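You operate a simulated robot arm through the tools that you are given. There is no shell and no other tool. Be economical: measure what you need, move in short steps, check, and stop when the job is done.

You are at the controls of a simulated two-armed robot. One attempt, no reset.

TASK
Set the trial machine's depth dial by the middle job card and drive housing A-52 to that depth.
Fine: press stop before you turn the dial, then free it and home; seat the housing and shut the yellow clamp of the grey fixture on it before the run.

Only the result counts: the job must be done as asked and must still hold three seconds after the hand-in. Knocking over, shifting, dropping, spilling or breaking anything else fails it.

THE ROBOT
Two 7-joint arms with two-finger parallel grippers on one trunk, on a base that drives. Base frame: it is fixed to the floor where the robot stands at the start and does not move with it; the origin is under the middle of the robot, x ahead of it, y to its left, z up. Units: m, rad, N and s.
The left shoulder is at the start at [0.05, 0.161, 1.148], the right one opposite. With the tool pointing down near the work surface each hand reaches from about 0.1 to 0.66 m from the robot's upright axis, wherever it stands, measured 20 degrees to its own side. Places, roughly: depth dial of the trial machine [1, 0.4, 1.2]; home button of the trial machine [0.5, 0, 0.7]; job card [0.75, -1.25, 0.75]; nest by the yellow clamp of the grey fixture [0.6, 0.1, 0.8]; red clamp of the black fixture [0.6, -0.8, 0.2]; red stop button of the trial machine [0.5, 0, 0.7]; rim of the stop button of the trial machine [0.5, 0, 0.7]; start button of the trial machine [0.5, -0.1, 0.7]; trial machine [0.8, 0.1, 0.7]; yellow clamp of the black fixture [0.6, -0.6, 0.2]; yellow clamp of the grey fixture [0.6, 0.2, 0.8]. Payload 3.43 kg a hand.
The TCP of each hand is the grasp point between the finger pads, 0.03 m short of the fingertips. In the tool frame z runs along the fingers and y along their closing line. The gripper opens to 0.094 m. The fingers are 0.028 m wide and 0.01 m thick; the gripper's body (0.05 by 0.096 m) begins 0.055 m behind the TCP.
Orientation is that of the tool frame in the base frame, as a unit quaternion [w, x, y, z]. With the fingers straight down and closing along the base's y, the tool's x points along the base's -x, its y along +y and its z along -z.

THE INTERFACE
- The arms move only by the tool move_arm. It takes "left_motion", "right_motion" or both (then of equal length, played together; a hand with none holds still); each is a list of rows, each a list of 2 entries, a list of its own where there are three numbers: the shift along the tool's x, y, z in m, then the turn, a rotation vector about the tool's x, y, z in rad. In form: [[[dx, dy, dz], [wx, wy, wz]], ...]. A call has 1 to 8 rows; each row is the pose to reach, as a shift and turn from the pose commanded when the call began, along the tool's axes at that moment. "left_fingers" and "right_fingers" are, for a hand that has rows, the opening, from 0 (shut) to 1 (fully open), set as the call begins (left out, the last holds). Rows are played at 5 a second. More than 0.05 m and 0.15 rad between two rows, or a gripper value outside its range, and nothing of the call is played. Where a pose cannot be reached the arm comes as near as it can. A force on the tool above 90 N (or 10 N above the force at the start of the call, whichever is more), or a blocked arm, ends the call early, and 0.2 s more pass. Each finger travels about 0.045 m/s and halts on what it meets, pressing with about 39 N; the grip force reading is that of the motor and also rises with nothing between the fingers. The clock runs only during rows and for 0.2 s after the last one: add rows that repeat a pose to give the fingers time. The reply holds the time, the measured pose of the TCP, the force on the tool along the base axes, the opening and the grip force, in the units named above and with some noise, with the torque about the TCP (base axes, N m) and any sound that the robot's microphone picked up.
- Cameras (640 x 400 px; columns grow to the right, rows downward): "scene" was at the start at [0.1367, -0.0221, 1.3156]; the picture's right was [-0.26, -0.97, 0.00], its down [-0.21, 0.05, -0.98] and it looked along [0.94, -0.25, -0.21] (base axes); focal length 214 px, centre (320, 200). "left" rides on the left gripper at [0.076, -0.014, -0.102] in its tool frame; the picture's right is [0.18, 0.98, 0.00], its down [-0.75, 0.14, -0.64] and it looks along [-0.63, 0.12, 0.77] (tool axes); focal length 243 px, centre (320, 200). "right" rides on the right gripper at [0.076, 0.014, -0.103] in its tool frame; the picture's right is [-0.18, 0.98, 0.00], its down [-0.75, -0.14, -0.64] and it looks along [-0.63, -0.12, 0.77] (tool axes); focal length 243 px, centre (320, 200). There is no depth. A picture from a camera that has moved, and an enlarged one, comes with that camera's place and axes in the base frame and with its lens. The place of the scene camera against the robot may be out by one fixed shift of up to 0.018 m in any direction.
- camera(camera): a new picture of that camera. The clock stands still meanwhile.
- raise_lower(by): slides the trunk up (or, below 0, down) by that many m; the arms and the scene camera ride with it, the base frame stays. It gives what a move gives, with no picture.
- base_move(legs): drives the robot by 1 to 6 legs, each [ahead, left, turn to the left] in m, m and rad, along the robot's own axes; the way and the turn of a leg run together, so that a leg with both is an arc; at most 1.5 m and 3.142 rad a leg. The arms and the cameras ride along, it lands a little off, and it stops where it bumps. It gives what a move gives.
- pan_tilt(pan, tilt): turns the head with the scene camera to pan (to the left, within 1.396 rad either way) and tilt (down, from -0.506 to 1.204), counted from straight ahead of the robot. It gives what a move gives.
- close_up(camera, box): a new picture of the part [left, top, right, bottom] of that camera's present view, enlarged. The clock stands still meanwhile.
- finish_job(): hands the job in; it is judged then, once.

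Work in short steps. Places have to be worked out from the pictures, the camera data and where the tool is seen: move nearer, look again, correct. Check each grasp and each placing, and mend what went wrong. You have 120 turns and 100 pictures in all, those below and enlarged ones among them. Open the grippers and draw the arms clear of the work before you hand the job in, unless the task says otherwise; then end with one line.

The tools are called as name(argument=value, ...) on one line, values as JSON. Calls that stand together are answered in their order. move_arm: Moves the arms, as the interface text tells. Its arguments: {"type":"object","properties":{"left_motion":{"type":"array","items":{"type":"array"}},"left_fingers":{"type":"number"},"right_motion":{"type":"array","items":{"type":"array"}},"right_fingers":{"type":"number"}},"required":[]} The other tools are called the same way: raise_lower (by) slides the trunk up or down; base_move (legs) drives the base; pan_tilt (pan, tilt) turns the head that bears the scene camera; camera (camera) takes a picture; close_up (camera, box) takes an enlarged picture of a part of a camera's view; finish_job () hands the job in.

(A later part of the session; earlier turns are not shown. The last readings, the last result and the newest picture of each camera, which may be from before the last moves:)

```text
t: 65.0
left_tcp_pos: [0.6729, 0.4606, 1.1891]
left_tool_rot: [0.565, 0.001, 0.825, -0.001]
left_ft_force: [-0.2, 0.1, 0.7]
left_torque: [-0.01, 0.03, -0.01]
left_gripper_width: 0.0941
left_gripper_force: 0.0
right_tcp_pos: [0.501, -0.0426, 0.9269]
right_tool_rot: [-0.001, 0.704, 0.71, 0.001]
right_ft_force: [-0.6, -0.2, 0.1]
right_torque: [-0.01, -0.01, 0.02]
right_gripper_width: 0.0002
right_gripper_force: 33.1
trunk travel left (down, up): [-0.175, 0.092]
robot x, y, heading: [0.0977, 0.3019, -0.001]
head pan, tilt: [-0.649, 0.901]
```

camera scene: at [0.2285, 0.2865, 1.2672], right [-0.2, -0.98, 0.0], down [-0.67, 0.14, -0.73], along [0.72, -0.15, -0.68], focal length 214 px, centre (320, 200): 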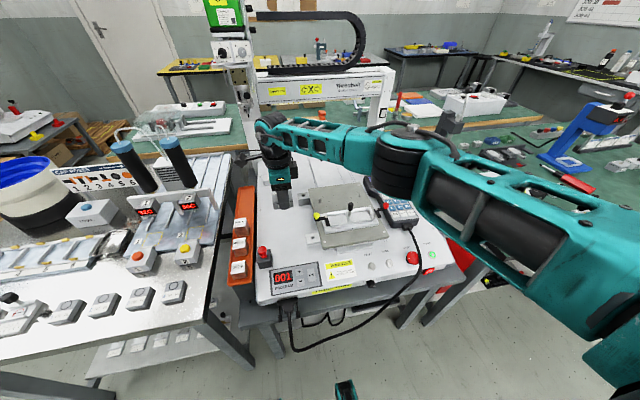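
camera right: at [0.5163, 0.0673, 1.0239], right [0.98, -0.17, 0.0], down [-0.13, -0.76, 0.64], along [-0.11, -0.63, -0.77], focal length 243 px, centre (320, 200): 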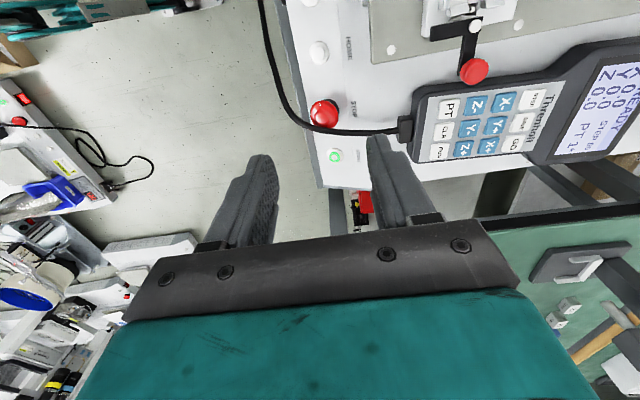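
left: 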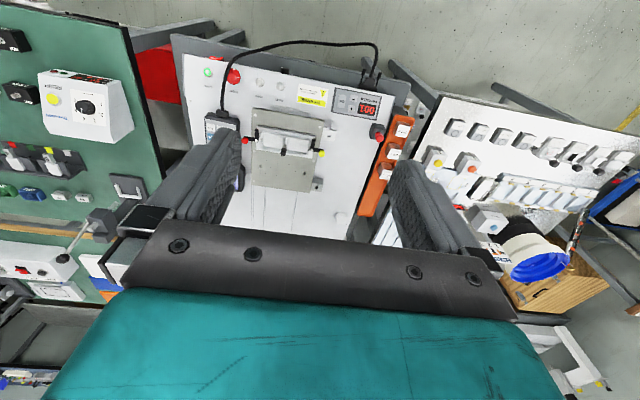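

I finish the turn (0.37 rad) and shift the left hand to y≈0.40, then look through its camera at the dial.

move_arm(left_motion=[[[0, -0.02, 0], [0, -0.125, 0]], [[0, -0.04, 0], [0, -0.25, 0]], [[0, -0.06, 0], [0, -0.369, 0]]])

camera(camera="left")

```text
t: 65.8
left_tcp_pos: [0.6729, 0.3991, 1.192]
left_tool_rot: [0.708, 0.002, 0.706, -0.002]
left_ft_force: [0.1, 0.1, -0.5]
left_torque: [0.0, -0.06, -0.01]
left_gripper_width: 0.0939
left_gripper_force: 0.0
right_tcp_pos: [0.5006, -0.0443, 0.9269]
right_tool_rot: [0.0, 0.704, 0.71, 0.002]
right_ft_force: [0.2, -0.7, -0.1]
right_torque: [0.03, -0.02, 0.0]
right_gripper_width: 0.0
right_gripper_force: 32.7
trunk travel left (down, up): [-0.175, 0.092]
robot x, y, heading: [0.0993, 0.3044, -0.002]
head pan, tilt: [-0.649, 0.901]
```

```text
36 pictures are left
camera left: at [0.5683, 0.3848, 1.1159], right [0.0, 0.98, -0.18], down [-0.64, 0.14, 0.75], along [0.77, 0.12, 0.63], focal length 243 px, centre (320, 200)
```

left: 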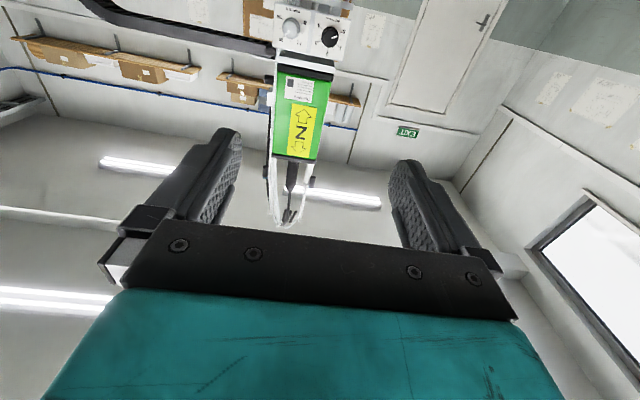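

The dial appears at (331,37) in this view. I advance 12 cm, lower 3 cm, and look again to triangulate.

move_arm(left_motion=[[[0.01, 0.002, 0.045], [0, 0, 0]], [[0.02, 0.005, 0.09], [0, 0, 0]], [[0.03, 0.007, 0.125], [0, 0, 0]]])

close_up(camera="left", box=[240, 0, 400, 100])

```text
t: 66.6
left_tcp_pos: [0.7985, 0.4089, 1.1597]
left_tool_rot: [0.707, -0.001, 0.708, 0.0]
left_ft_force: [0.3, 1.0, 0.3]
left_torque: [0.01, -0.01, 0.0]
left_gripper_width: 0.0942
left_gripper_force: 0.2
right_tcp_pos: [0.5016, -0.0429, 0.9267]
right_tool_rot: [-0.001, 0.703, 0.711, 0.002]
right_ft_force: [-0.3, 0.0, 0.5]
right_torque: [0.0, -0.01, 0.03]
right_gripper_width: 0.0001
right_gripper_force: 32.9
trunk travel left (down, up): [-0.175, 0.092]
robot x, y, heading: [0.1, 0.3033, -0.001]
head pan, tilt: [-0.649, 0.901]
```

```text
4.00 times, centred on (320, 50) of left
camera zoom: at [0.6949, 0.3943, 1.0849], right [0.0, 0.98, -0.18], down [-0.64, 0.14, 0.75], along [0.77, 0.12, 0.63], focal length 970 px, centre (320, 800)
```

zoom: 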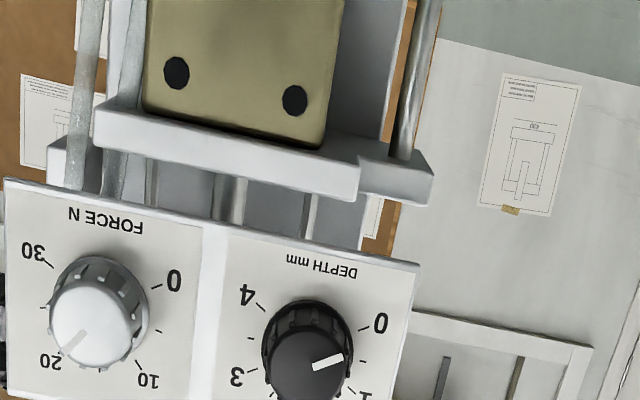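

The depth dial's front centre triangulates to [0.924,0.404,1.151], ~20 mm wide, pointer at 0; scale steps are 60°, so 2 is +120° clockwise. I pre-turn the left hand −60° with fingers ~4 cm open, and advance to just short of it.

move_arm(left_motion=[[[0.002, -0.001, 0.01], [0, 0, -0.15]], [[0.004, -0.002, 0.02], [0, 0, -0.3]], [[0.006, -0.003, 0.03], [0, 0, -0.45]], [[0.008, -0.004, 0.04], [0, 0, -0.6]], [[0.009, -0.005, 0.05], [0, 0, -0.75]], [[0.009, -0.005, 0.055], [0, 0, -0.9]], [[0.009, -0.005, 0.06], [0, 0, -1.047]], [[0.009, -0.005, 0.06], [0, 0, -1.047]]], left_fingers=0.45)

camera(camera="left")

```text
t: 68.4
left_tcp_pos: [0.8577, 0.4047, 1.1504]
left_tool_rot: [0.611, -0.355, 0.612, -0.355]
left_ft_force: [0.2, -0.9, -0.4]
left_torque: [-0.04, -0.03, -0.01]
left_gripper_width: 0.0421
left_gripper_force: 0.2
right_tcp_pos: [0.5022, -0.0422, 0.9257]
right_tool_rot: [0.0, 0.704, 0.71, 0.001]
right_ft_force: [0.2, -0.5, -0.4]
right_torque: [-0.06, 0.0, 0.0]
right_gripper_width: 0.0002
right_gripper_force: 32.6
trunk travel left (down, up): [-0.175, 0.092]
robot x, y, heading: [0.1019, 0.304, -0.003]
head pan, tilt: [-0.649, 0.901]
```

```text
34 pictures are left
camera left: at [0.7541, 0.33, 1.1263], right [0.0, 0.33, -0.94], down [-0.64, 0.72, 0.25], along [0.77, 0.61, 0.21], focal length 243 px, centre (320, 200)
```

left: 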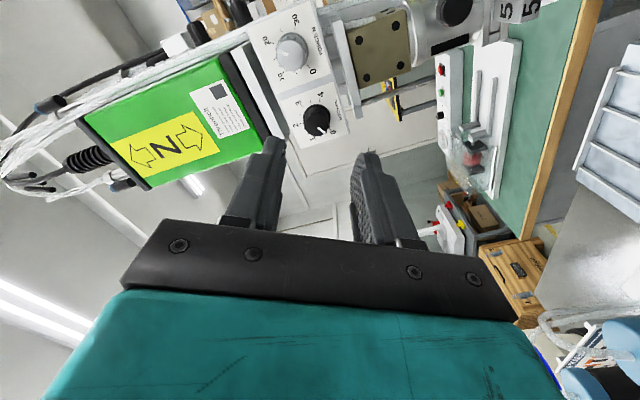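

Dial in view between the fingers' line; I enlarge for accurate centring.

close_up(camera="left", box=[240, 70, 400, 170])

```text
4.00 times, centred on (320, 120) of left
camera zoom: at [0.7541, 0.33, 1.1263], right [0.0, 0.33, -0.94], down [-0.64, 0.72, 0.25], along [0.77, 0.61, 0.21], focal length 970 px, centre (320, 520)
```

zoom: 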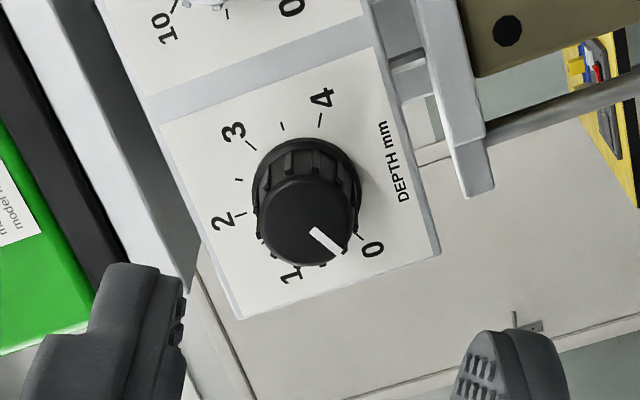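

Averaging the views: dial axis at y≈0.401, z≈1.152, front at x≈0.928. I advance 47 mm with a slight recentring so the tips overlap the knob by ~7 mm.

move_arm(left_motion=[[[0.0023, -0.003, 0.015], [0, 0, 0]], [[0.0023, -0.003, 0.03], [0, 0, 0]], [[0.0023, -0.003, 0.04], [0, 0, 0]], [[0.0023, -0.003, 0.047], [0, 0, 0]]])

close_up(camera="left", box=[220, 90, 420, 230])

```text
t: 69.4
left_tcp_pos: [0.9048, 0.4, 1.1519]
left_tool_rot: [0.611, -0.354, 0.613, -0.354]
left_ft_force: [0.6, 0.3, -0.7]
left_torque: [0.01, 0.02, -0.01]
left_gripper_width: 0.0423
left_gripper_force: 0.0
right_tcp_pos: [0.5023, -0.042, 0.9258]
right_tool_rot: [0.0, 0.704, 0.71, 0.001]
right_ft_force: [-0.2, 0.5, -0.2]
right_torque: [0.0, 0.0, -0.01]
right_gripper_width: 0.0001
right_gripper_force: 32.8
trunk travel left (down, up): [-0.175, 0.092]
robot x, y, heading: [0.1008, 0.2995, 0.003]
head pan, tilt: [-0.649, 0.901]
```

```text
2.86 times, centred on (320, 160) of left
camera zoom: at [0.8019, 0.3267, 1.1272], right [0.0, 0.33, -0.94], down [-0.64, 0.72, 0.26], along [0.77, 0.61, 0.21], focal length 693 px, centre (320, 314)
```

zoom: 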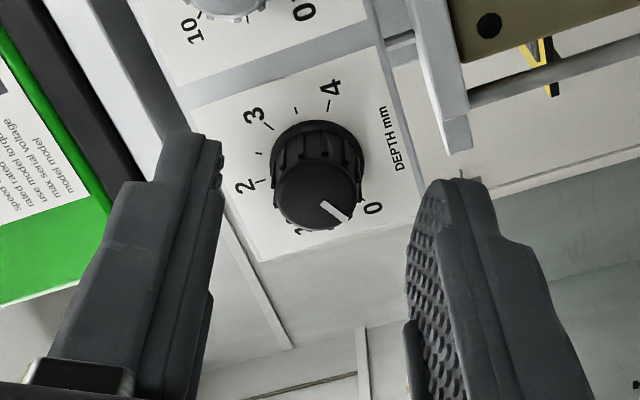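

All four views now agree on the front at [0.945,0.4055,1.155]. I correct by +5.5 mm y, +3 mm z and advance 20 mm.

move_arm(left_motion=[[[-0.0063, 0, 0.005], [0, 0, 0]], [[-0.0063, 0, 0.012], [0, 0, 0]], [[-0.0063, 0, 0.02], [0, 0, 0]]])

close_up(camera="left", box=[220, 90, 420, 230])

```text
t: 70.2
left_tcp_pos: [0.9242, 0.4058, 1.1553]
left_tool_rot: [0.612, -0.354, 0.613, -0.353]
left_ft_force: [0.5, 0.2, -0.7]
left_torque: [0.01, -0.01, 0.0]
left_gripper_width: 0.0421
left_gripper_force: 0.0
right_tcp_pos: [0.5022, -0.0424, 0.9263]
right_tool_rot: [0.0, 0.704, 0.71, 0.001]
right_ft_force: [0.5, 0.1, 0.5]
right_torque: [0.0, 0.01, 0.0]
right_gripper_width: 0.0001
right_gripper_force: 33.2
trunk travel left (down, up): [-0.175, 0.092]
robot x, y, heading: [0.1045, 0.3022, -0.003]
head pan, tilt: [-0.649, 0.901]
```

```text
2.86 times, centred on (320, 160) of left
camera zoom: at [0.8213, 0.3324, 1.1304], right [0.0, 0.33, -0.94], down [-0.64, 0.72, 0.26], along [0.77, 0.61, 0.21], focal length 693 px, centre (320, 314)
```

zoom: 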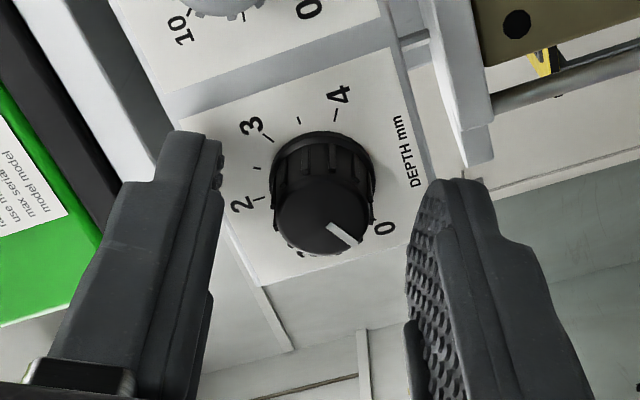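

The knob front agrees at x=0.9455 and the tips reach ~9 mm past it. I close on the knob.

move_arm(left_motion=[[[0, 0, 0], [0, 0, 0]], [[0, 0, 0], [0, 0, 0]], [[0, 0, 0], [0, 0, 0]], [[0, 0, 0], [0, 0, 0]]], left_fingers=0.05)

```text
t: 71.2
left_tcp_pos: [0.9247, 0.4051, 1.1551]
left_tool_rot: [0.611, -0.353, 0.613, -0.354]
left_ft_force: [0.8, -0.2, -1.6]
left_torque: [0.02, -0.06, 0.08]
left_gripper_width: 0.0202
left_gripper_force: 45.1
right_tcp_pos: [0.5021, -0.0426, 0.9259]
right_tool_rot: [-0.001, 0.703, 0.711, 0.002]
right_ft_force: [0.5, -0.4, -0.3]
right_torque: [0.0, 0.0, 0.02]
right_gripper_width: 0.0003
right_gripper_force: 32.7
trunk travel left (down, up): [-0.175, 0.092]
robot x, y, heading: [0.0993, 0.3005, -0.004]
head pan, tilt: [-0.649, 0.901]
```

Knob gripped (20 mm). I turn +1.05 rad (clockwise from the front) and check.

move_arm(left_motion=[[[0, 0, 0], [0, 0, 0.15]], [[0, 0, 0], [0, 0, 0.3]], [[0, 0, 0], [0, 0, 0.45]], [[0, 0, 0], [0, 0, 0.6]], [[0, 0, 0], [0, 0, 0.75]], [[0, 0, 0], [0, 0, 0.9]], [[0, 0, 0], [0, 0, 1.047]]])

close_up(camera="left", box=[220, 40, 420, 180])

```text
t: 72.8
left_tcp_pos: [0.9236, 0.4049, 1.1553]
left_tool_rot: [0.706, 0.002, 0.708, 0.001]
left_ft_force: [1.4, -1.8, 2.2]
left_torque: [0.02, -0.1, -0.04]
left_gripper_width: 0.0203
left_gripper_force: 45.2
right_tcp_pos: [0.5014, -0.0428, 0.9256]
right_tool_rot: [0.0, 0.704, 0.71, 0.001]
right_ft_force: [0.2, 0.2, -1.2]
right_torque: [-0.03, 0.0, 0.0]
right_gripper_width: 0.0003
right_gripper_force: 33.0
trunk travel left (down, up): [-0.175, 0.092]
robot x, y, heading: [0.1027, 0.3016, 0.0]
head pan, tilt: [-0.649, 0.901]
```

```text
2.86 times, centred on (320, 110) of left
camera zoom: at [0.8212, 0.3903, 1.0804], right [0.0, 0.98, -0.18], down [-0.64, 0.14, 0.76], along [0.77, 0.12, 0.63], focal length 693 px, centre (320, 457)
```

zoom: 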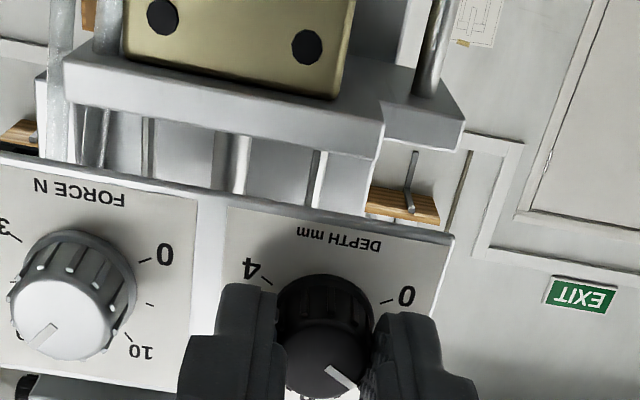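

The pointer moved about 60° (to 1) with the hand. I turn another 1.047 rad.

move_arm(left_motion=[[[0, 0, 0], [0, 0, 0.15]], [[0, 0, 0], [0, 0, 0.3]], [[0, 0, 0], [0, 0, 0.45]], [[0, 0, 0], [0, 0, 0.6]], [[0, 0, 0], [0, 0, 0.75]], [[0, 0, 0], [0, 0, 0.9]], [[0, 0, 0], [0, 0, 1.047]]])

close_up(camera="left", box=[220, 60, 420, 200])

```text
t: 74.4
left_tcp_pos: [0.9254, 0.4053, 1.1542]
left_tool_rot: [0.611, 0.356, 0.612, 0.353]
left_ft_force: [-1.2, -4.5, -0.7]
left_torque: [0.0, 0.11, 0.27]
left_gripper_width: 0.0203
left_gripper_force: 44.9
right_tcp_pos: [0.5017, -0.0431, 0.9271]
right_tool_rot: [-0.001, 0.705, 0.709, 0.001]
right_ft_force: [-0.1, 0.7, 0.4]
right_torque: [0.02, -0.01, 0.03]
right_gripper_width: 0.0001
right_gripper_force: 33.1
trunk travel left (down, up): [-0.175, 0.092]
robot x, y, heading: [0.0987, 0.2992, 0.001]
head pan, tilt: [-0.649, 0.901]
```

```text
2.86 times, centred on (320, 130) of left
camera zoom: at [0.8213, 0.4636, 1.1056], right [0.0, 0.65, 0.76], down [-0.64, -0.58, 0.5], along [0.77, -0.49, 0.41], focal length 693 px, centre (320, 400)
```

zoom: 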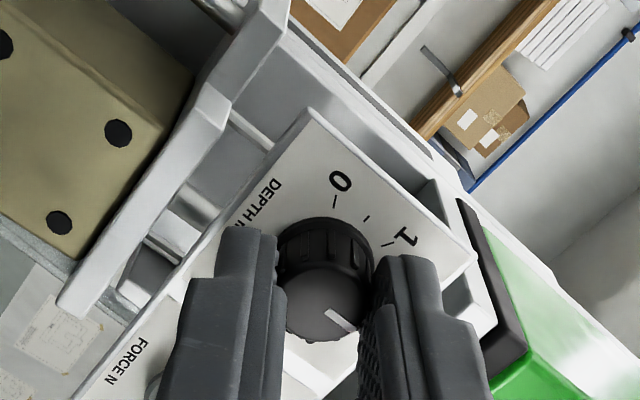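

Now I open, back straight off 6 cm and check the dial reading.

move_arm(left_motion=[[[0, 0, 0], [0, 0, 0]], [[0, 0, 0], [0, 0, 0]], [[0, 0, 0], [0, 0, 0]], [[0, 0, -0.03], [0, 0, 0]], [[0, 0, -0.07], [0, 0, 0]]], left_fingers=0.45)

close_up(camera="left", box=[240, 70, 400, 170])

```text
t: 75.6
left_tcp_pos: [0.8546, 0.4066, 1.1557]
left_tool_rot: [0.612, 0.353, 0.613, 0.354]
left_ft_force: [-0.1, -0.2, 0.5]
left_torque: [-0.03, -0.04, 0.01]
left_gripper_width: 0.0424
left_gripper_force: 0.0
right_tcp_pos: [0.5011, -0.0428, 0.9279]
right_tool_rot: [0.001, 0.705, 0.709, 0.001]
right_ft_force: [0.6, 0.5, -0.2]
right_torque: [0.0, -0.04, 0.03]
right_gripper_width: 0.0
right_gripper_force: 32.7
trunk travel left (down, up): [-0.175, 0.092]
robot x, y, heading: [0.1013, 0.3011, -0.004]
head pan, tilt: [-0.649, 0.901]
```

```text
4.00 times, centred on (320, 120) of left
camera zoom: at [0.7506, 0.4645, 1.1063], right [0.0, 0.65, 0.76], down [-0.64, -0.58, 0.5], along [0.77, -0.49, 0.42], focal length 970 px, centre (320, 520)
```

zoom: 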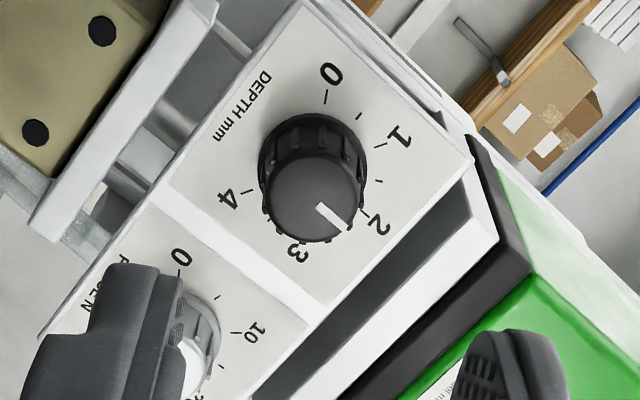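

The pointer now stands at 2. I withdraw the left arm along its path (roll back, retreat), then continue.

move_arm(left_motion=[[[0, 0, -0.026], [0, 0, -0.15]], [[0.004, 0.008, -0.052], [0, 0, -0.3]], [[0.009, 0.018, -0.078], [0, 0, -0.45]], [[0.014, 0.028, -0.104], [0, 0, -0.6]], [[0.019, 0.038, -0.13], [0, 0, -0.75]], [[0.025, 0.048, -0.156], [0, 0, -0.9]], [[0.03, 0.058, -0.18], [0, 0, -1.047]]])

move_arm(left_motion=[[[-0.015, 0, -0.025], [0, 0.15, 0]], [[-0.03, 0, -0.05], [0, 0.3, 0]], [[-0.045, 0, -0.075], [0, 0.45, 0]], [[-0.06, 0, -0.1], [0, 0.6, 0]], [[-0.075, 0, -0.125], [0, 0.75, 0]], [[-0.09, 0, -0.15], [0, 0.9, 0]], [[-0.105, 0, -0.175], [0, 1.05, 0]], [[-0.12, 0, -0.195], [0, 1.2, 0]]])

move_arm(left_motion=[[[0, 0, 0], [0, 0.125, 0]], [[0, 0, 0], [0, 0.25, 0]], [[0, 0, 0], [0, 0.37, 0]]])

pan_tilt(pan=0.15, tilt=0.3)

camera(camera="scene")

```text
t: 77.2
left_tcp_pos: [0.6757, 0.4596, 1.1923]
left_tool_rot: [0.705, -0.003, 0.709, 0.0]
left_ft_force: [0.5, 0.2, 0.3]
left_torque: [0.0, -0.04, 0.0]
left_gripper_width: 0.0422
left_gripper_force: 0.1
right_tcp_pos: [0.502, -0.042, 0.9257]
right_tool_rot: [0.0, 0.704, 0.71, 0.001]
right_ft_force: [0.1, -0.2, 0.2]
right_torque: [0.0, 0.03, -0.01]
right_gripper_width: 0.0
right_gripper_force: 33.4
trunk travel left (down, up): [-0.175, 0.092]
robot x, y, heading: [0.1064, 0.3029, -0.006]
head pan, tilt: [-0.649, 0.901]
```

```text
t: 79.0
left_tcp_pos: [0.4793, 0.4592, 1.3114]
left_tool_rot: [0.182, 0.001, 0.983, 0.0]
left_ft_force: [-0.1, 0.0, 0.5]
left_torque: [0.01, 0.02, 0.02]
left_gripper_width: 0.0425
left_gripper_force: 0.0
right_tcp_pos: [0.5006, -0.0437, 0.9265]
right_tool_rot: [0.0, 0.704, 0.71, 0.002]
right_ft_force: [0.6, -1.2, -0.3]
right_torque: [-0.03, -0.01, 0.02]
right_gripper_width: 0.0
right_gripper_force: 33.2
trunk travel left (down, up): [-0.175, 0.092]
robot x, y, heading: [0.0993, 0.2988, 0.001]
head pan, tilt: [-0.649, 0.901]
```

```text
t: 79.8
left_tcp_pos: [0.4786, 0.4609, 1.3102]
left_tool_rot: [-0.001, 0.001, 1.0, 0.0]
left_ft_force: [-0.2, -0.8, 0.8]
left_torque: [-0.01, 0.0, -0.01]
left_gripper_width: 0.0425
left_gripper_force: 0.0
right_tcp_pos: [0.4998, -0.0421, 0.9263]
right_tool_rot: [0.0, 0.704, 0.71, 0.001]
right_ft_force: [-0.4, -0.3, 0.5]
right_torque: [0.02, -0.01, 0.02]
right_gripper_width: 0.0
right_gripper_force: 32.9
trunk travel left (down, up): [-0.175, 0.092]
robot x, y, heading: [0.0988, 0.3006, 0.0]
head pan, tilt: [-0.649, 0.901]
```

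```text
t: 81.0
left_tcp_pos: [0.4806, 0.4599, 1.3117]
left_tool_rot: [-0.001, 0.0, 1.0, 0.001]
left_ft_force: [0.2, 0.0, 0.4]
left_torque: [-0.02, -0.01, 0.02]
left_gripper_width: 0.0423
left_gripper_force: 0.1
right_tcp_pos: [0.5019, -0.042, 0.9255]
right_tool_rot: [0.0, 0.704, 0.71, 0.001]
right_ft_force: [1.1, 0.0, 0.1]
right_torque: [0.02, 0.02, 0.03]
right_gripper_width: 0.0
right_gripper_force: 33.5
trunk travel left (down, up): [-0.175, 0.092]
robot x, y, heading: [0.104, 0.3035, -0.001]
head pan, tilt: [0.15, 0.3]
```

```text
27 pictures are left
camera scene: at [0.2395, 0.3167, 1.3075], right [0.15, -0.99, 0.0], down [-0.29, -0.04, -0.96], along [0.94, 0.14, -0.3], focal length 214 px, centre (320, 200)
```

scene: 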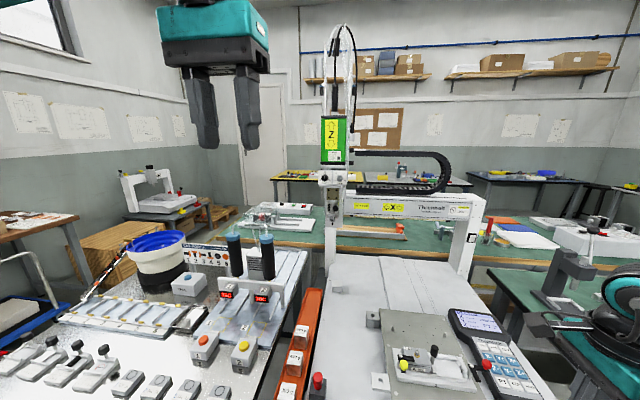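

Arms are clear; I check the dial straight on.

close_up(camera="scene", box=[314, 164, 354, 196])

```text
12.50 times, centred on (334, 180) of scene
camera zoom: at [0.2395, 0.3167, 1.3075], right [0.15, -0.99, 0.0], down [-0.29, -0.04, -0.96], along [0.94, 0.14, -0.3], focal length 2681 px, centre (145, 450)
```

zoom: 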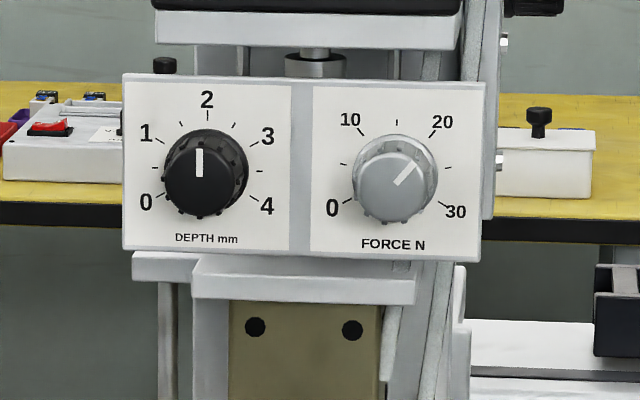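

The dial reads exactly 2. Now the stop release: I look closely at the red button from above.

close_up(camera="right", box=[260, 60, 400, 160])

```text
4.00 times, centred on (330, 110) of right
camera zoom: at [0.5145, 0.0331, 1.0297], right [0.98, -0.17, 0.0], down [-0.14, -0.76, 0.64], along [-0.11, -0.63, -0.77], focal length 970 px, centre (280, 560)
```

zoom: 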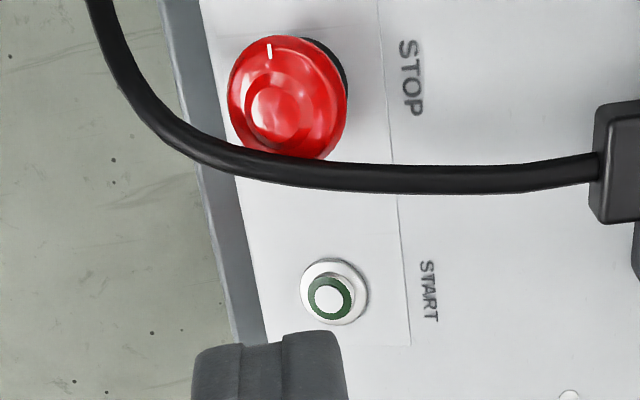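

The button centre is ≈[0.504,-0.046], ~36 mm wide; a cable lies just beyond its −y edge, so I keep the x-wise grip. I open to 46 mm and lower to just above it.

move_arm(right_motion=[[[-0.002, 0.002, 0.03], [0, 0, 0]], [[-0.002, 0.002, 0.075], [0, 0, 0]], [[-0.002, 0.002, 0.12], [0, 0, 0]], [[-0.002, 0.002, 0.155], [0, 0, 0]], [[-0.002, 0.002, 0.163], [0, 0, 0]]], right_fingers=0.49)

close_up(camera="right", box=[220, 80, 440, 240])

```text
t: 82.2
left_tcp_pos: [0.4795, 0.4608, 1.3117]
left_tool_rot: [0.0, 0.0, 1.0, 0.0]
left_ft_force: [0.0, 0.2, 0.6]
left_torque: [-0.01, -0.04, 0.02]
left_gripper_width: 0.0424
left_gripper_force: 0.0
right_tcp_pos: [0.5026, -0.043, 0.7622]
right_tool_rot: [0.001, 0.703, 0.711, 0.001]
right_ft_force: [0.2, 0.1, 0.3]
right_torque: [0.03, -0.01, 0.01]
right_gripper_width: 0.046
right_gripper_force: 0.1
trunk travel left (down, up): [-0.175, 0.092]
robot x, y, heading: [0.1041, 0.3, -0.001]
head pan, tilt: [0.15, 0.3]
```

```text
2.50 times, centred on (330, 160) of right
camera zoom: at [0.5164, 0.0313, 0.8658], right [0.98, -0.17, 0.0], down [-0.13, -0.76, 0.64], along [-0.11, -0.63, -0.77], focal length 606 px, centre (295, 300)
```

zoom: 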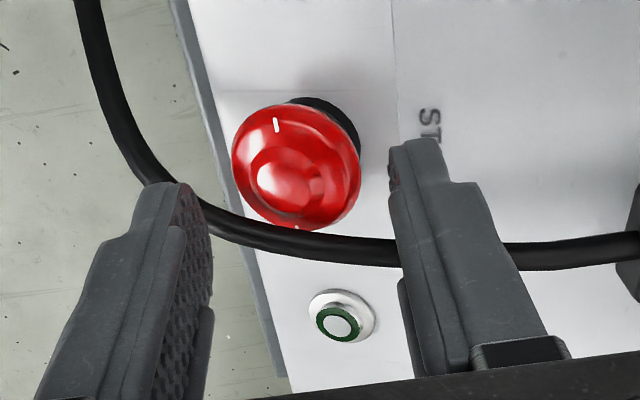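

Triangulated centre [0.503,-0.046,0.715]. I lower 27 mm so the tips straddle the rim, then close.

move_arm(right_motion=[[[-0.001, 0, 0.01], [0, 0, 0]], [[-0.001, 0, 0.018], [0, 0, 0]], [[-0.001, 0, 0.023], [0, 0, 0]], [[-0.001, 0, 0.027], [0, 0, 0]]])

move_arm(right_motion=[[[0, 0, 0], [0, 0, 0]], [[0, 0, 0], [0, 0, 0]], [[0, 0, 0], [0, 0, 0]]], right_fingers=0.2)

close_up(camera="right", box=[220, 80, 440, 240])

```text
t: 83.2
left_tcp_pos: [0.4794, 0.4613, 1.3116]
left_tool_rot: [-0.001, 0.0, 1.0, 0.0]
left_ft_force: [0.7, -0.3, 0.2]
left_torque: [-0.02, 0.0, 0.02]
left_gripper_width: 0.0421
left_gripper_force: 0.1
right_tcp_pos: [0.5036, -0.0455, 0.7376]
right_tool_rot: [0.0, 0.703, 0.711, 0.001]
right_ft_force: [0.2, -0.4, 0.1]
right_torque: [-0.05, 0.02, -0.02]
right_gripper_width: 0.0459
right_gripper_force: 0.1
trunk travel left (down, up): [-0.175, 0.092]
robot x, y, heading: [0.0977, 0.2955, -0.005]
head pan, tilt: [0.15, 0.3]
```

```text
t: 84.0
left_tcp_pos: [0.4778, 0.4604, 1.3115]
left_tool_rot: [0.0, 0.001, 1.0, -0.001]
left_ft_force: [0.0, 0.7, 0.0]
left_torque: [0.04, 0.0, 0.0]
left_gripper_width: 0.0423
left_gripper_force: 0.1
right_tcp_pos: [0.5054, -0.0461, 0.738]
right_tool_rot: [0.001, 0.704, 0.71, 0.002]
right_ft_force: [3.4, -0.6, 9.4]
right_torque: [-0.03, 0.21, 0.05]
right_gripper_width: 0.0345
right_gripper_force: 14.0
trunk travel left (down, up): [-0.175, 0.092]
robot x, y, heading: [0.0992, 0.2989, 0.002]
head pan, tilt: [0.15, 0.3]
```

```text
2.50 times, centred on (330, 160) of right
camera zoom: at [0.5174, 0.0306, 0.841], right [0.98, -0.17, 0.01], down [-0.14, -0.76, 0.64], along [-0.11, -0.63, -0.77], focal length 606 px, centre (295, 300)
```

zoom: 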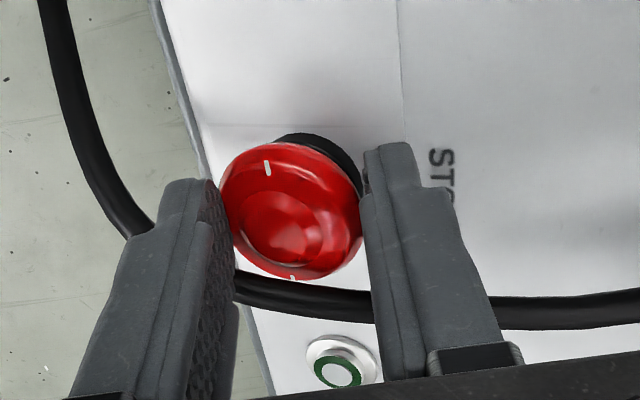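

Gripping the rim (34.5 mm). I let the grip build and twist clockwise (+0.75 rad).

move_arm(right_motion=[[[0, 0, 0], [0, 0, 0]], [[0, 0, 0], [0, 0, 0.1]], [[0, 0, 0], [0, 0, 0.23]], [[0, 0, 0], [0, 0, 0.36]], [[0, 0, 0], [0, 0, 0.49]], [[0, 0, 0], [0, 0, 0.62]], [[0, 0, 0], [0, 0, 0.75]]])

close_up(camera="right", box=[220, 80, 440, 240])

```text
t: 85.5
left_tcp_pos: [0.48, 0.4595, 1.3117]
left_tool_rot: [0.0, 0.0, 1.0, 0.0]
left_ft_force: [0.4, 0.2, -0.6]
left_torque: [-0.01, -0.03, 0.04]
left_gripper_width: 0.0421
left_gripper_force: 0.1
right_tcp_pos: [0.5062, -0.0476, 0.7391]
right_tool_rot: [0.003, 0.916, 0.401, 0.003]
right_ft_force: [12.6, -14.9, 19.5]
right_torque: [0.0, -0.36, 0.33]
right_gripper_width: 0.0376
right_gripper_force: 31.3
trunk travel left (down, up): [-0.175, 0.092]
robot x, y, heading: [0.1005, 0.3016, 0.005]
head pan, tilt: [0.15, 0.3]
```

```text
2.50 times, centred on (330, 160) of right
camera zoom: at [0.567, -0.0009, 0.8425], right [0.6, -0.8, 0.01], down [-0.62, -0.46, 0.64], along [-0.51, -0.39, -0.77], focal length 606 px, centre (295, 300)
```

zoom: 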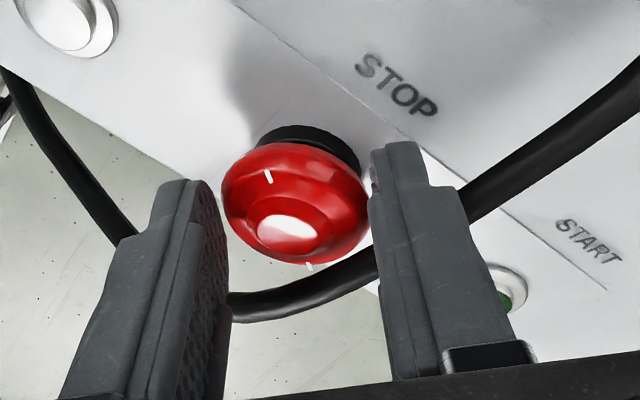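

The mark turned with the hand and the button seems to have risen. I open, lift, turn back, and look.

move_arm(right_motion=[[[0, 0, 0], [0, 0, 0]], [[0, 0, 0], [0, 0, 0]], [[0, 0, -0.02], [0, 0, 0]], [[0, 0, -0.06], [0, 0, -0.15]], [[0, 0, -0.09], [0, 0, -0.3]], [[0, 0, -0.12], [0, 0, -0.45]], [[0, 0, -0.15], [0, 0, -0.6]], [[0, 0, -0.17], [0, 0, -0.75]]], right_fingers=0.55)

camera(camera="right")

```text
t: 87.3
left_tcp_pos: [0.4796, 0.4605, 1.312]
left_tool_rot: [0.0, 0.0, 1.0, 0.0]
left_ft_force: [-0.3, -0.2, -0.7]
left_torque: [0.03, 0.01, -0.01]
left_gripper_width: 0.0423
left_gripper_force: 0.0
right_tcp_pos: [0.5036, -0.0457, 0.9071]
right_tool_rot: [0.0, 0.703, 0.711, 0.002]
right_ft_force: [-0.4, -0.4, -1.0]
right_torque: [0.01, 0.01, -0.03]
right_gripper_width: 0.0519
right_gripper_force: 0.0
trunk travel left (down, up): [-0.175, 0.092]
robot x, y, heading: [0.0993, 0.3001, -0.005]
head pan, tilt: [0.15, 0.3]
```

```text
21 pictures are left
camera right: at [0.5164, 0.0302, 1.0107], right [0.98, -0.17, 0.0], down [-0.13, -0.76, 0.64], along [-0.11, -0.63, -0.77], focal length 243 px, centre (320, 200)
```

right: 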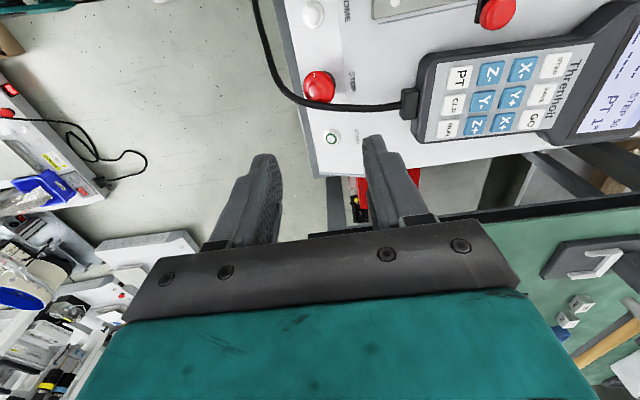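

I check the pendant display through the scene camera.

pan_tilt(pan=-0.65, tilt=0.9)

close_up(camera="scene", box=[240, 120, 380, 250])

```text
t: 88.5
left_tcp_pos: [0.4804, 0.4605, 1.3115]
left_tool_rot: [-0.002, 0.0, 1.0, 0.0]
left_ft_force: [0.2, -0.2, 0.5]
left_torque: [0.02, 0.03, 0.01]
left_gripper_width: 0.0425
left_gripper_force: 0.0
right_tcp_pos: [0.5047, -0.0449, 0.907]
right_tool_rot: [0.0, 0.705, 0.709, 0.001]
right_ft_force: [-0.7, -0.1, -0.4]
right_torque: [0.04, 0.01, -0.03]
right_gripper_width: 0.0518
right_gripper_force: 0.2
trunk travel left (down, up): [-0.175, 0.092]
robot x, y, heading: [0.1029, 0.3013, -0.002]
head pan, tilt: [-0.649, 0.901]
```

```text
3.08 times, centred on (310, 185) of scene
camera zoom: at [0.2073, 0.2572, 1.2554], right [-0.6, -0.8, 0.0], down [-0.62, 0.47, -0.62], along [0.49, -0.38, -0.78], focal length 660 px, centre (351, 246)
```

zoom: 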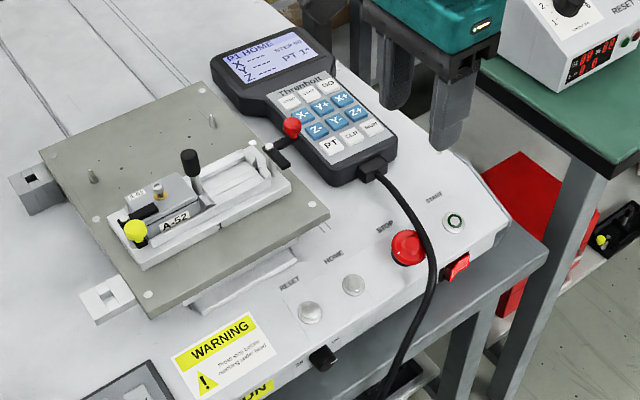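

Stop is free: the display says "P1 HOME". Home button ≈[0.506,0.019,~0.69]; I shut the fingers, go over it and lower to ~2 cm above.

move_arm(right_motion=[[[0.03, 0.001, 0], [0, 0, 0]], [[0.064, 0.002, 0], [0, 0, 0]], [[0.064, 0.002, 0.045], [0, 0, 0]], [[0.064, 0.002, 0.09], [0, 0, 0]], [[0.064, 0.002, 0.135], [0, 0, 0]], [[0.064, 0.002, 0.16], [0, 0, 0]], [[0.064, 0.002, 0.165], [0, 0, 0]]], right_fingers=0)

close_up(camera="scene", box=[270, 150, 370, 250])

```text
t: 90.1
left_tcp_pos: [0.4789, 0.4611, 1.3117]
left_tool_rot: [-0.001, 0.0, 1.0, 0.0]
left_ft_force: [0.7, -0.1, -0.4]
left_torque: [-0.03, 0.0, 0.01]
left_gripper_width: 0.0422
left_gripper_force: 0.0
right_tcp_pos: [0.5069, 0.0199, 0.7428]
right_tool_rot: [0.0, 0.703, 0.711, 0.001]
right_ft_force: [-0.6, 0.3, -0.8]
right_torque: [0.0, -0.04, -0.03]
right_gripper_width: 0.0
right_gripper_force: 33.3
trunk travel left (down, up): [-0.175, 0.092]
robot x, y, heading: [0.1018, 0.2996, -0.002]
head pan, tilt: [-0.649, 0.901]
```

```text
4.00 times, centred on (320, 200) of scene
camera zoom: at [0.2072, 0.2572, 1.2553], right [-0.61, -0.8, 0.0], down [-0.62, 0.47, -0.62], along [0.49, -0.38, -0.78], focal length 858 px, centre (320, 200)
```

zoom: 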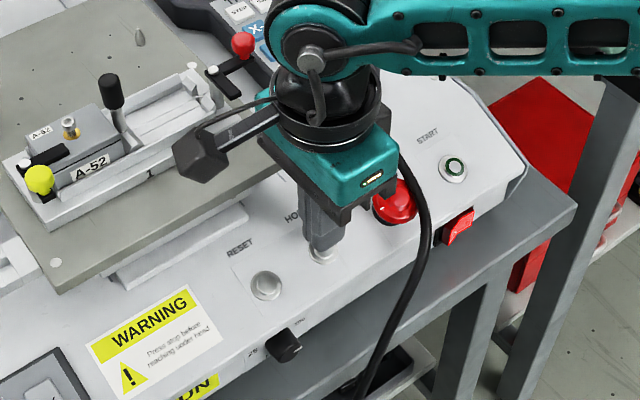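

The closed tips stand right over HOME. I press in small steps.

move_arm(right_motion=[[[0, 0, 0.008], [0, 0, 0]], [[0, 0, 0.012], [0, 0, 0]], [[0, 0, 0.015], [0, 0, 0]], [[0, 0, 0.018], [0, 0, 0]], [[0, 0, 0.021], [0, 0, 0]], [[0, 0, 0.024], [0, 0, 0]]])

```text
t: 91.5
left_tcp_pos: [0.474, 0.4625, 1.3148]
left_tool_rot: [0.002, 0.001, 1.0, -0.002]
left_ft_force: [0.1, -0.2, 0.4]
left_torque: [-0.01, -0.01, -0.03]
left_gripper_width: 0.0421
left_gripper_force: 0.1
right_tcp_pos: [0.5052, 0.0192, 0.7265]
right_tool_rot: [0.005, 0.705, 0.709, 0.005]
right_ft_force: [-19.2, -7.1, 68.2]
right_torque: [-0.24, -0.09, -0.03]
right_gripper_width: 0.0
right_gripper_force: 33.5
trunk travel left (down, up): [-0.175, 0.092]
robot x, y, heading: [0.1013, 0.3018, -0.004]
head pan, tilt: [-0.649, 0.901]
heard: click
```

Click heard. I lift off, staying clear, and give it time, then check display and head.

move_arm(right_motion=[[[0, 0, -0.02], [0, 0, 0]], [[-0.03, 0, -0.06], [0, 0, 0]], [[-0.07, 0, -0.09], [0, 0, 0]], [[-0.11, 0, -0.11], [0, 0, 0]], [[-0.14, 0, -0.11], [0, 0, 0]], [[-0.14, 0, -0.11], [0, 0, 0]], [[-0.14, 0, -0.11], [0, 0, 0]]])

close_up(camera="scene", box=[240, 120, 380, 250])

```text
t: 93.1
left_tcp_pos: [0.4799, 0.4593, 1.3108]
left_tool_rot: [-0.001, 0.0, 1.0, 0.001]
left_ft_force: [0.4, 0.1, -0.2]
left_torque: [-0.02, 0.02, 0.01]
left_gripper_width: 0.0427
left_gripper_force: 0.1
right_tcp_pos: [0.5067, -0.1205, 0.826]
right_tool_rot: [0.0, 0.703, 0.711, 0.002]
right_ft_force: [-0.3, 0.9, 0.4]
right_torque: [-0.01, 0.0, 0.02]
right_gripper_width: 0.0
right_gripper_force: 33.2
trunk travel left (down, up): [-0.175, 0.092]
robot x, y, heading: [0.0996, 0.2991, 0.0]
head pan, tilt: [-0.649, 0.901]
```

```text
3.08 times, centred on (310, 185) of scene
camera zoom: at [0.2072, 0.2572, 1.2553], right [-0.61, -0.8, 0.0], down [-0.62, 0.47, -0.62], along [0.49, -0.38, -0.78], focal length 660 px, centre (351, 246)
```

zoom: 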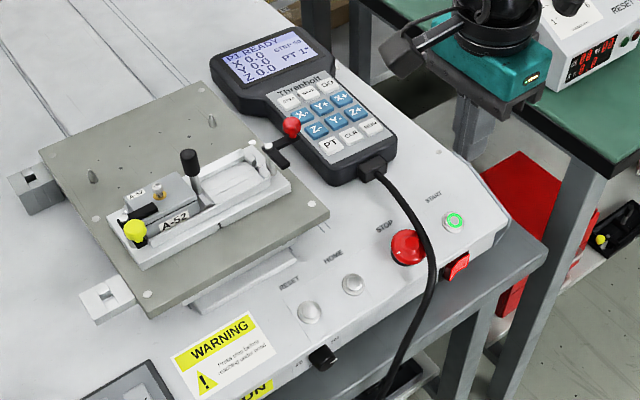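

"P1 READY" and the start lamp is lit. Start is ≈[0.504,-0.120], right below the hand; I lower to just above and then press gradually.

move_arm(right_motion=[[[0, -0.002, 0.04], [0, 0, 0]], [[0, -0.002, 0.08], [0, 0, 0]]])

close_up(camera="scene", box=[300, 130, 400, 230])

```text
t: 93.7
left_tcp_pos: [0.4797, 0.4607, 1.3116]
left_tool_rot: [-0.001, 0.0, 1.0, 0.001]
left_ft_force: [-0.6, 0.0, -0.2]
left_torque: [0.0, 0.02, -0.02]
left_gripper_width: 0.0422
left_gripper_force: 0.1
right_tcp_pos: [0.5044, -0.121, 0.7472]
right_tool_rot: [0.0, 0.703, 0.711, 0.001]
right_ft_force: [1.1, -0.3, -1.0]
right_torque: [0.03, 0.0, -0.04]
right_gripper_width: 0.0
right_gripper_force: 32.5
trunk travel left (down, up): [-0.175, 0.092]
robot x, y, heading: [0.0991, 0.2962, -0.004]
head pan, tilt: [-0.649, 0.901]
```

```text
4.00 times, centred on (350, 180) of scene
camera zoom: at [0.2074, 0.2571, 1.2553], right [-0.61, -0.8, 0.0], down [-0.62, 0.47, -0.62], along [0.49, -0.38, -0.78], focal length 858 px, centre (200, 280)
```

zoom: 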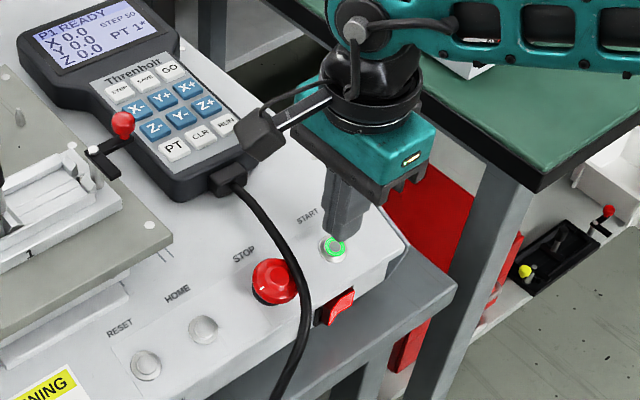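

Compared with the HOME press the tips are ~6 mm too far toward −y; I shift and press.

move_arm(right_motion=[[[0.006, 0.002, 0.004], [0, 0, 0]], [[0.006, 0.002, 0.012], [0, 0, 0]], [[0.006, 0.002, 0.016], [0, 0, 0]], [[0.006, 0.002, 0.019], [0, 0, 0]], [[0.006, 0.002, 0.022], [0, 0, 0]], [[0.006, 0.002, 0.025], [0, 0, 0]], [[0.006, 0.002, 0.028], [0, 0, 0]]])

```text
t: 95.3
left_tcp_pos: [0.4755, 0.4642, 1.3127]
left_tool_rot: [0.002, 0.0, 1.0, -0.003]
left_ft_force: [-0.2, -0.9, -0.2]
left_torque: [0.04, 0.0, -0.01]
left_gripper_width: 0.0426
left_gripper_force: 0.0
right_tcp_pos: [0.508, -0.1159, 0.727]
right_tool_rot: [0.006, 0.705, 0.71, 0.003]
right_ft_force: [-9.8, 0.3, 49.6]
right_torque: [-0.01, -0.19, -0.01]
right_gripper_width: 0.0
right_gripper_force: 33.3
trunk travel left (down, up): [-0.175, 0.092]
robot x, y, heading: [0.1014, 0.3001, -0.003]
head pan, tilt: [-0.649, 0.901]
heard: click
```

Click heard. I lift straight up and draw the hand back while the machine runs, then look.

move_arm(right_motion=[[[0, 0, -0.03], [0, 0, 0]], [[0, -0.01, -0.07], [0, 0, 0]], [[-0.02, -0.03, -0.11], [0, 0, 0]], [[-0.04, -0.05, -0.15], [0, 0, 0]], [[-0.06, -0.07, -0.19], [0, 0, 0]], [[-0.06, -0.07, -0.22], [0, 0, 0]], [[-0.06, -0.07, -0.22], [0, 0, 0]], [[-0.06, -0.07, -0.22], [0, 0, 0]]])

pan_tilt(pan=-0.2, tilt=0.6)

camera(camera="scene")

```text
t: 97.1
left_tcp_pos: [0.4805, 0.461, 1.3111]
left_tool_rot: [-0.001, 0.0, 1.0, 0.001]
left_ft_force: [0.6, 0.2, 0.6]
left_torque: [-0.02, -0.01, 0.01]
left_gripper_width: 0.0422
left_gripper_force: 0.1
right_tcp_pos: [0.4366, -0.1759, 0.9397]
right_tool_rot: [0.0, 0.703, 0.711, 0.002]
right_ft_force: [0.2, -0.1, -0.3]
right_torque: [0.0, 0.0, 0.06]
right_gripper_width: 0.0
right_gripper_force: 32.6
trunk travel left (down, up): [-0.175, 0.092]
robot x, y, heading: [0.0975, 0.2998, -0.003]
head pan, tilt: [-0.649, 0.901]
```

```text
t: 98.0
left_tcp_pos: [0.4798, 0.4596, 1.3107]
left_tool_rot: [0.0, 0.0, 1.0, 0.0]
left_ft_force: [0.7, 0.1, 0.2]
left_torque: [0.03, -0.03, 0.0]
left_gripper_width: 0.0421
left_gripper_force: 0.1
right_tcp_pos: [0.4369, -0.1767, 0.9407]
right_tool_rot: [0.0, 0.704, 0.71, 0.001]
right_ft_force: [-0.1, 0.6, 0.1]
right_torque: [0.04, 0.0, -0.02]
right_gripper_width: 0.0
right_gripper_force: 32.3
trunk travel left (down, up): [-0.175, 0.092]
robot x, y, heading: [0.1013, 0.3042, 0.002]
head pan, tilt: [-0.201, 0.6]
```

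```text
16 pictures are left
camera scene: at [0.2337, 0.2851, 1.2801], right [-0.2, -0.98, 0.0], down [-0.55, 0.11, -0.82], along [0.81, -0.17, -0.57], focal length 214 px, centre (320, 200)
```

scene: 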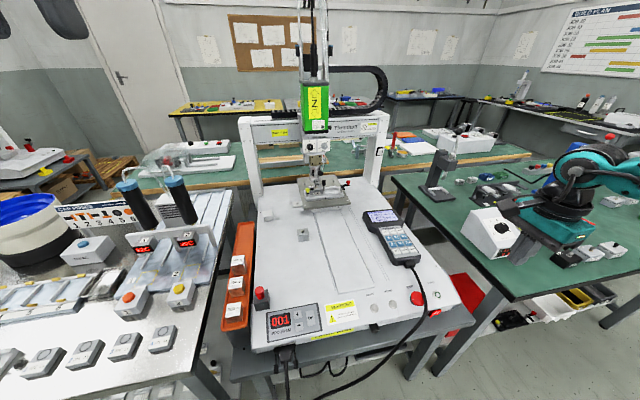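

The machine is running: the plate moved under the head. I wait by holding still.

move_arm(right_motion=[[[0, 0, 0], [0, 0, 0]], [[0, 0, 0], [0, 0, 0]], [[0, 0, 0], [0, 0, 0]], [[0, 0, 0], [0, 0, 0]], [[0, 0, 0], [0, 0, 0]], [[0, 0, 0], [0, 0, 0]], [[0, 0, 0], [0, 0, 0]], [[0, 0, 0], [0, 0, 0]]], right_fingers=0.5)

move_arm(right_motion=[[[0, 0, 0], [0, 0, 0]], [[0, 0, 0], [0, 0, 0]], [[0, 0, 0], [0, 0, 0]], [[0, 0, 0], [0, 0, 0]], [[0, 0, 0], [0, 0, 0]], [[0, 0, 0], [0, 0, 0]], [[0, 0, 0], [0, 0, 0]], [[0, 0, 0], [0, 0, 0]]])

close_up(camera="scene", box=[230, 80, 430, 280])

```text
t: 99.8
left_tcp_pos: [0.4794, 0.4609, 1.3103]
left_tool_rot: [-0.001, 0.0, 1.0, 0.0]
left_ft_force: [0.1, -0.1, -0.6]
left_torque: [0.02, 0.0, -0.01]
left_gripper_width: 0.0423
left_gripper_force: 0.0
right_tcp_pos: [0.4372, -0.1766, 0.9399]
right_tool_rot: [0.0, 0.704, 0.711, 0.001]
right_ft_force: [0.0, 0.3, -0.4]
right_torque: [0.02, 0.02, 0.0]
right_gripper_width: 0.0467
right_gripper_force: 0.0
trunk travel left (down, up): [-0.175, 0.092]
robot x, y, heading: [0.1006, 0.2992, 0.004]
head pan, tilt: [-0.201, 0.6]
```

```text
t: 101.6
left_tcp_pos: [0.4809, 0.4609, 1.3126]
left_tool_rot: [-0.001, 0.0, 1.0, 0.0]
left_ft_force: [0.1, -0.1, 0.3]
left_torque: [0.01, -0.03, 0.0]
left_gripper_width: 0.0421
left_gripper_force: 0.1
right_tcp_pos: [0.4374, -0.1754, 0.9402]
right_tool_rot: [0.0, 0.704, 0.71, 0.002]
right_ft_force: [-0.3, 0.5, -0.3]
right_torque: [0.01, 0.01, -0.01]
right_gripper_width: 0.047
right_gripper_force: 0.0
trunk travel left (down, up): [-0.175, 0.092]
robot x, y, heading: [0.1018, 0.3042, -0.003]
head pan, tilt: [-0.201, 0.6]
```

```text
2.00 times, centred on (330, 180) of scene
camera zoom: at [0.2337, 0.2852, 1.2801], right [-0.2, -0.98, 0.0], down [-0.55, 0.11, -0.83], along [0.81, -0.17, -0.56], focal length 429 px, centre (300, 240)
```

zoom: 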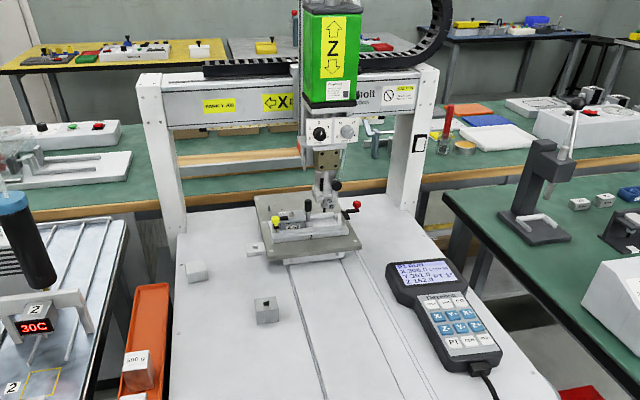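

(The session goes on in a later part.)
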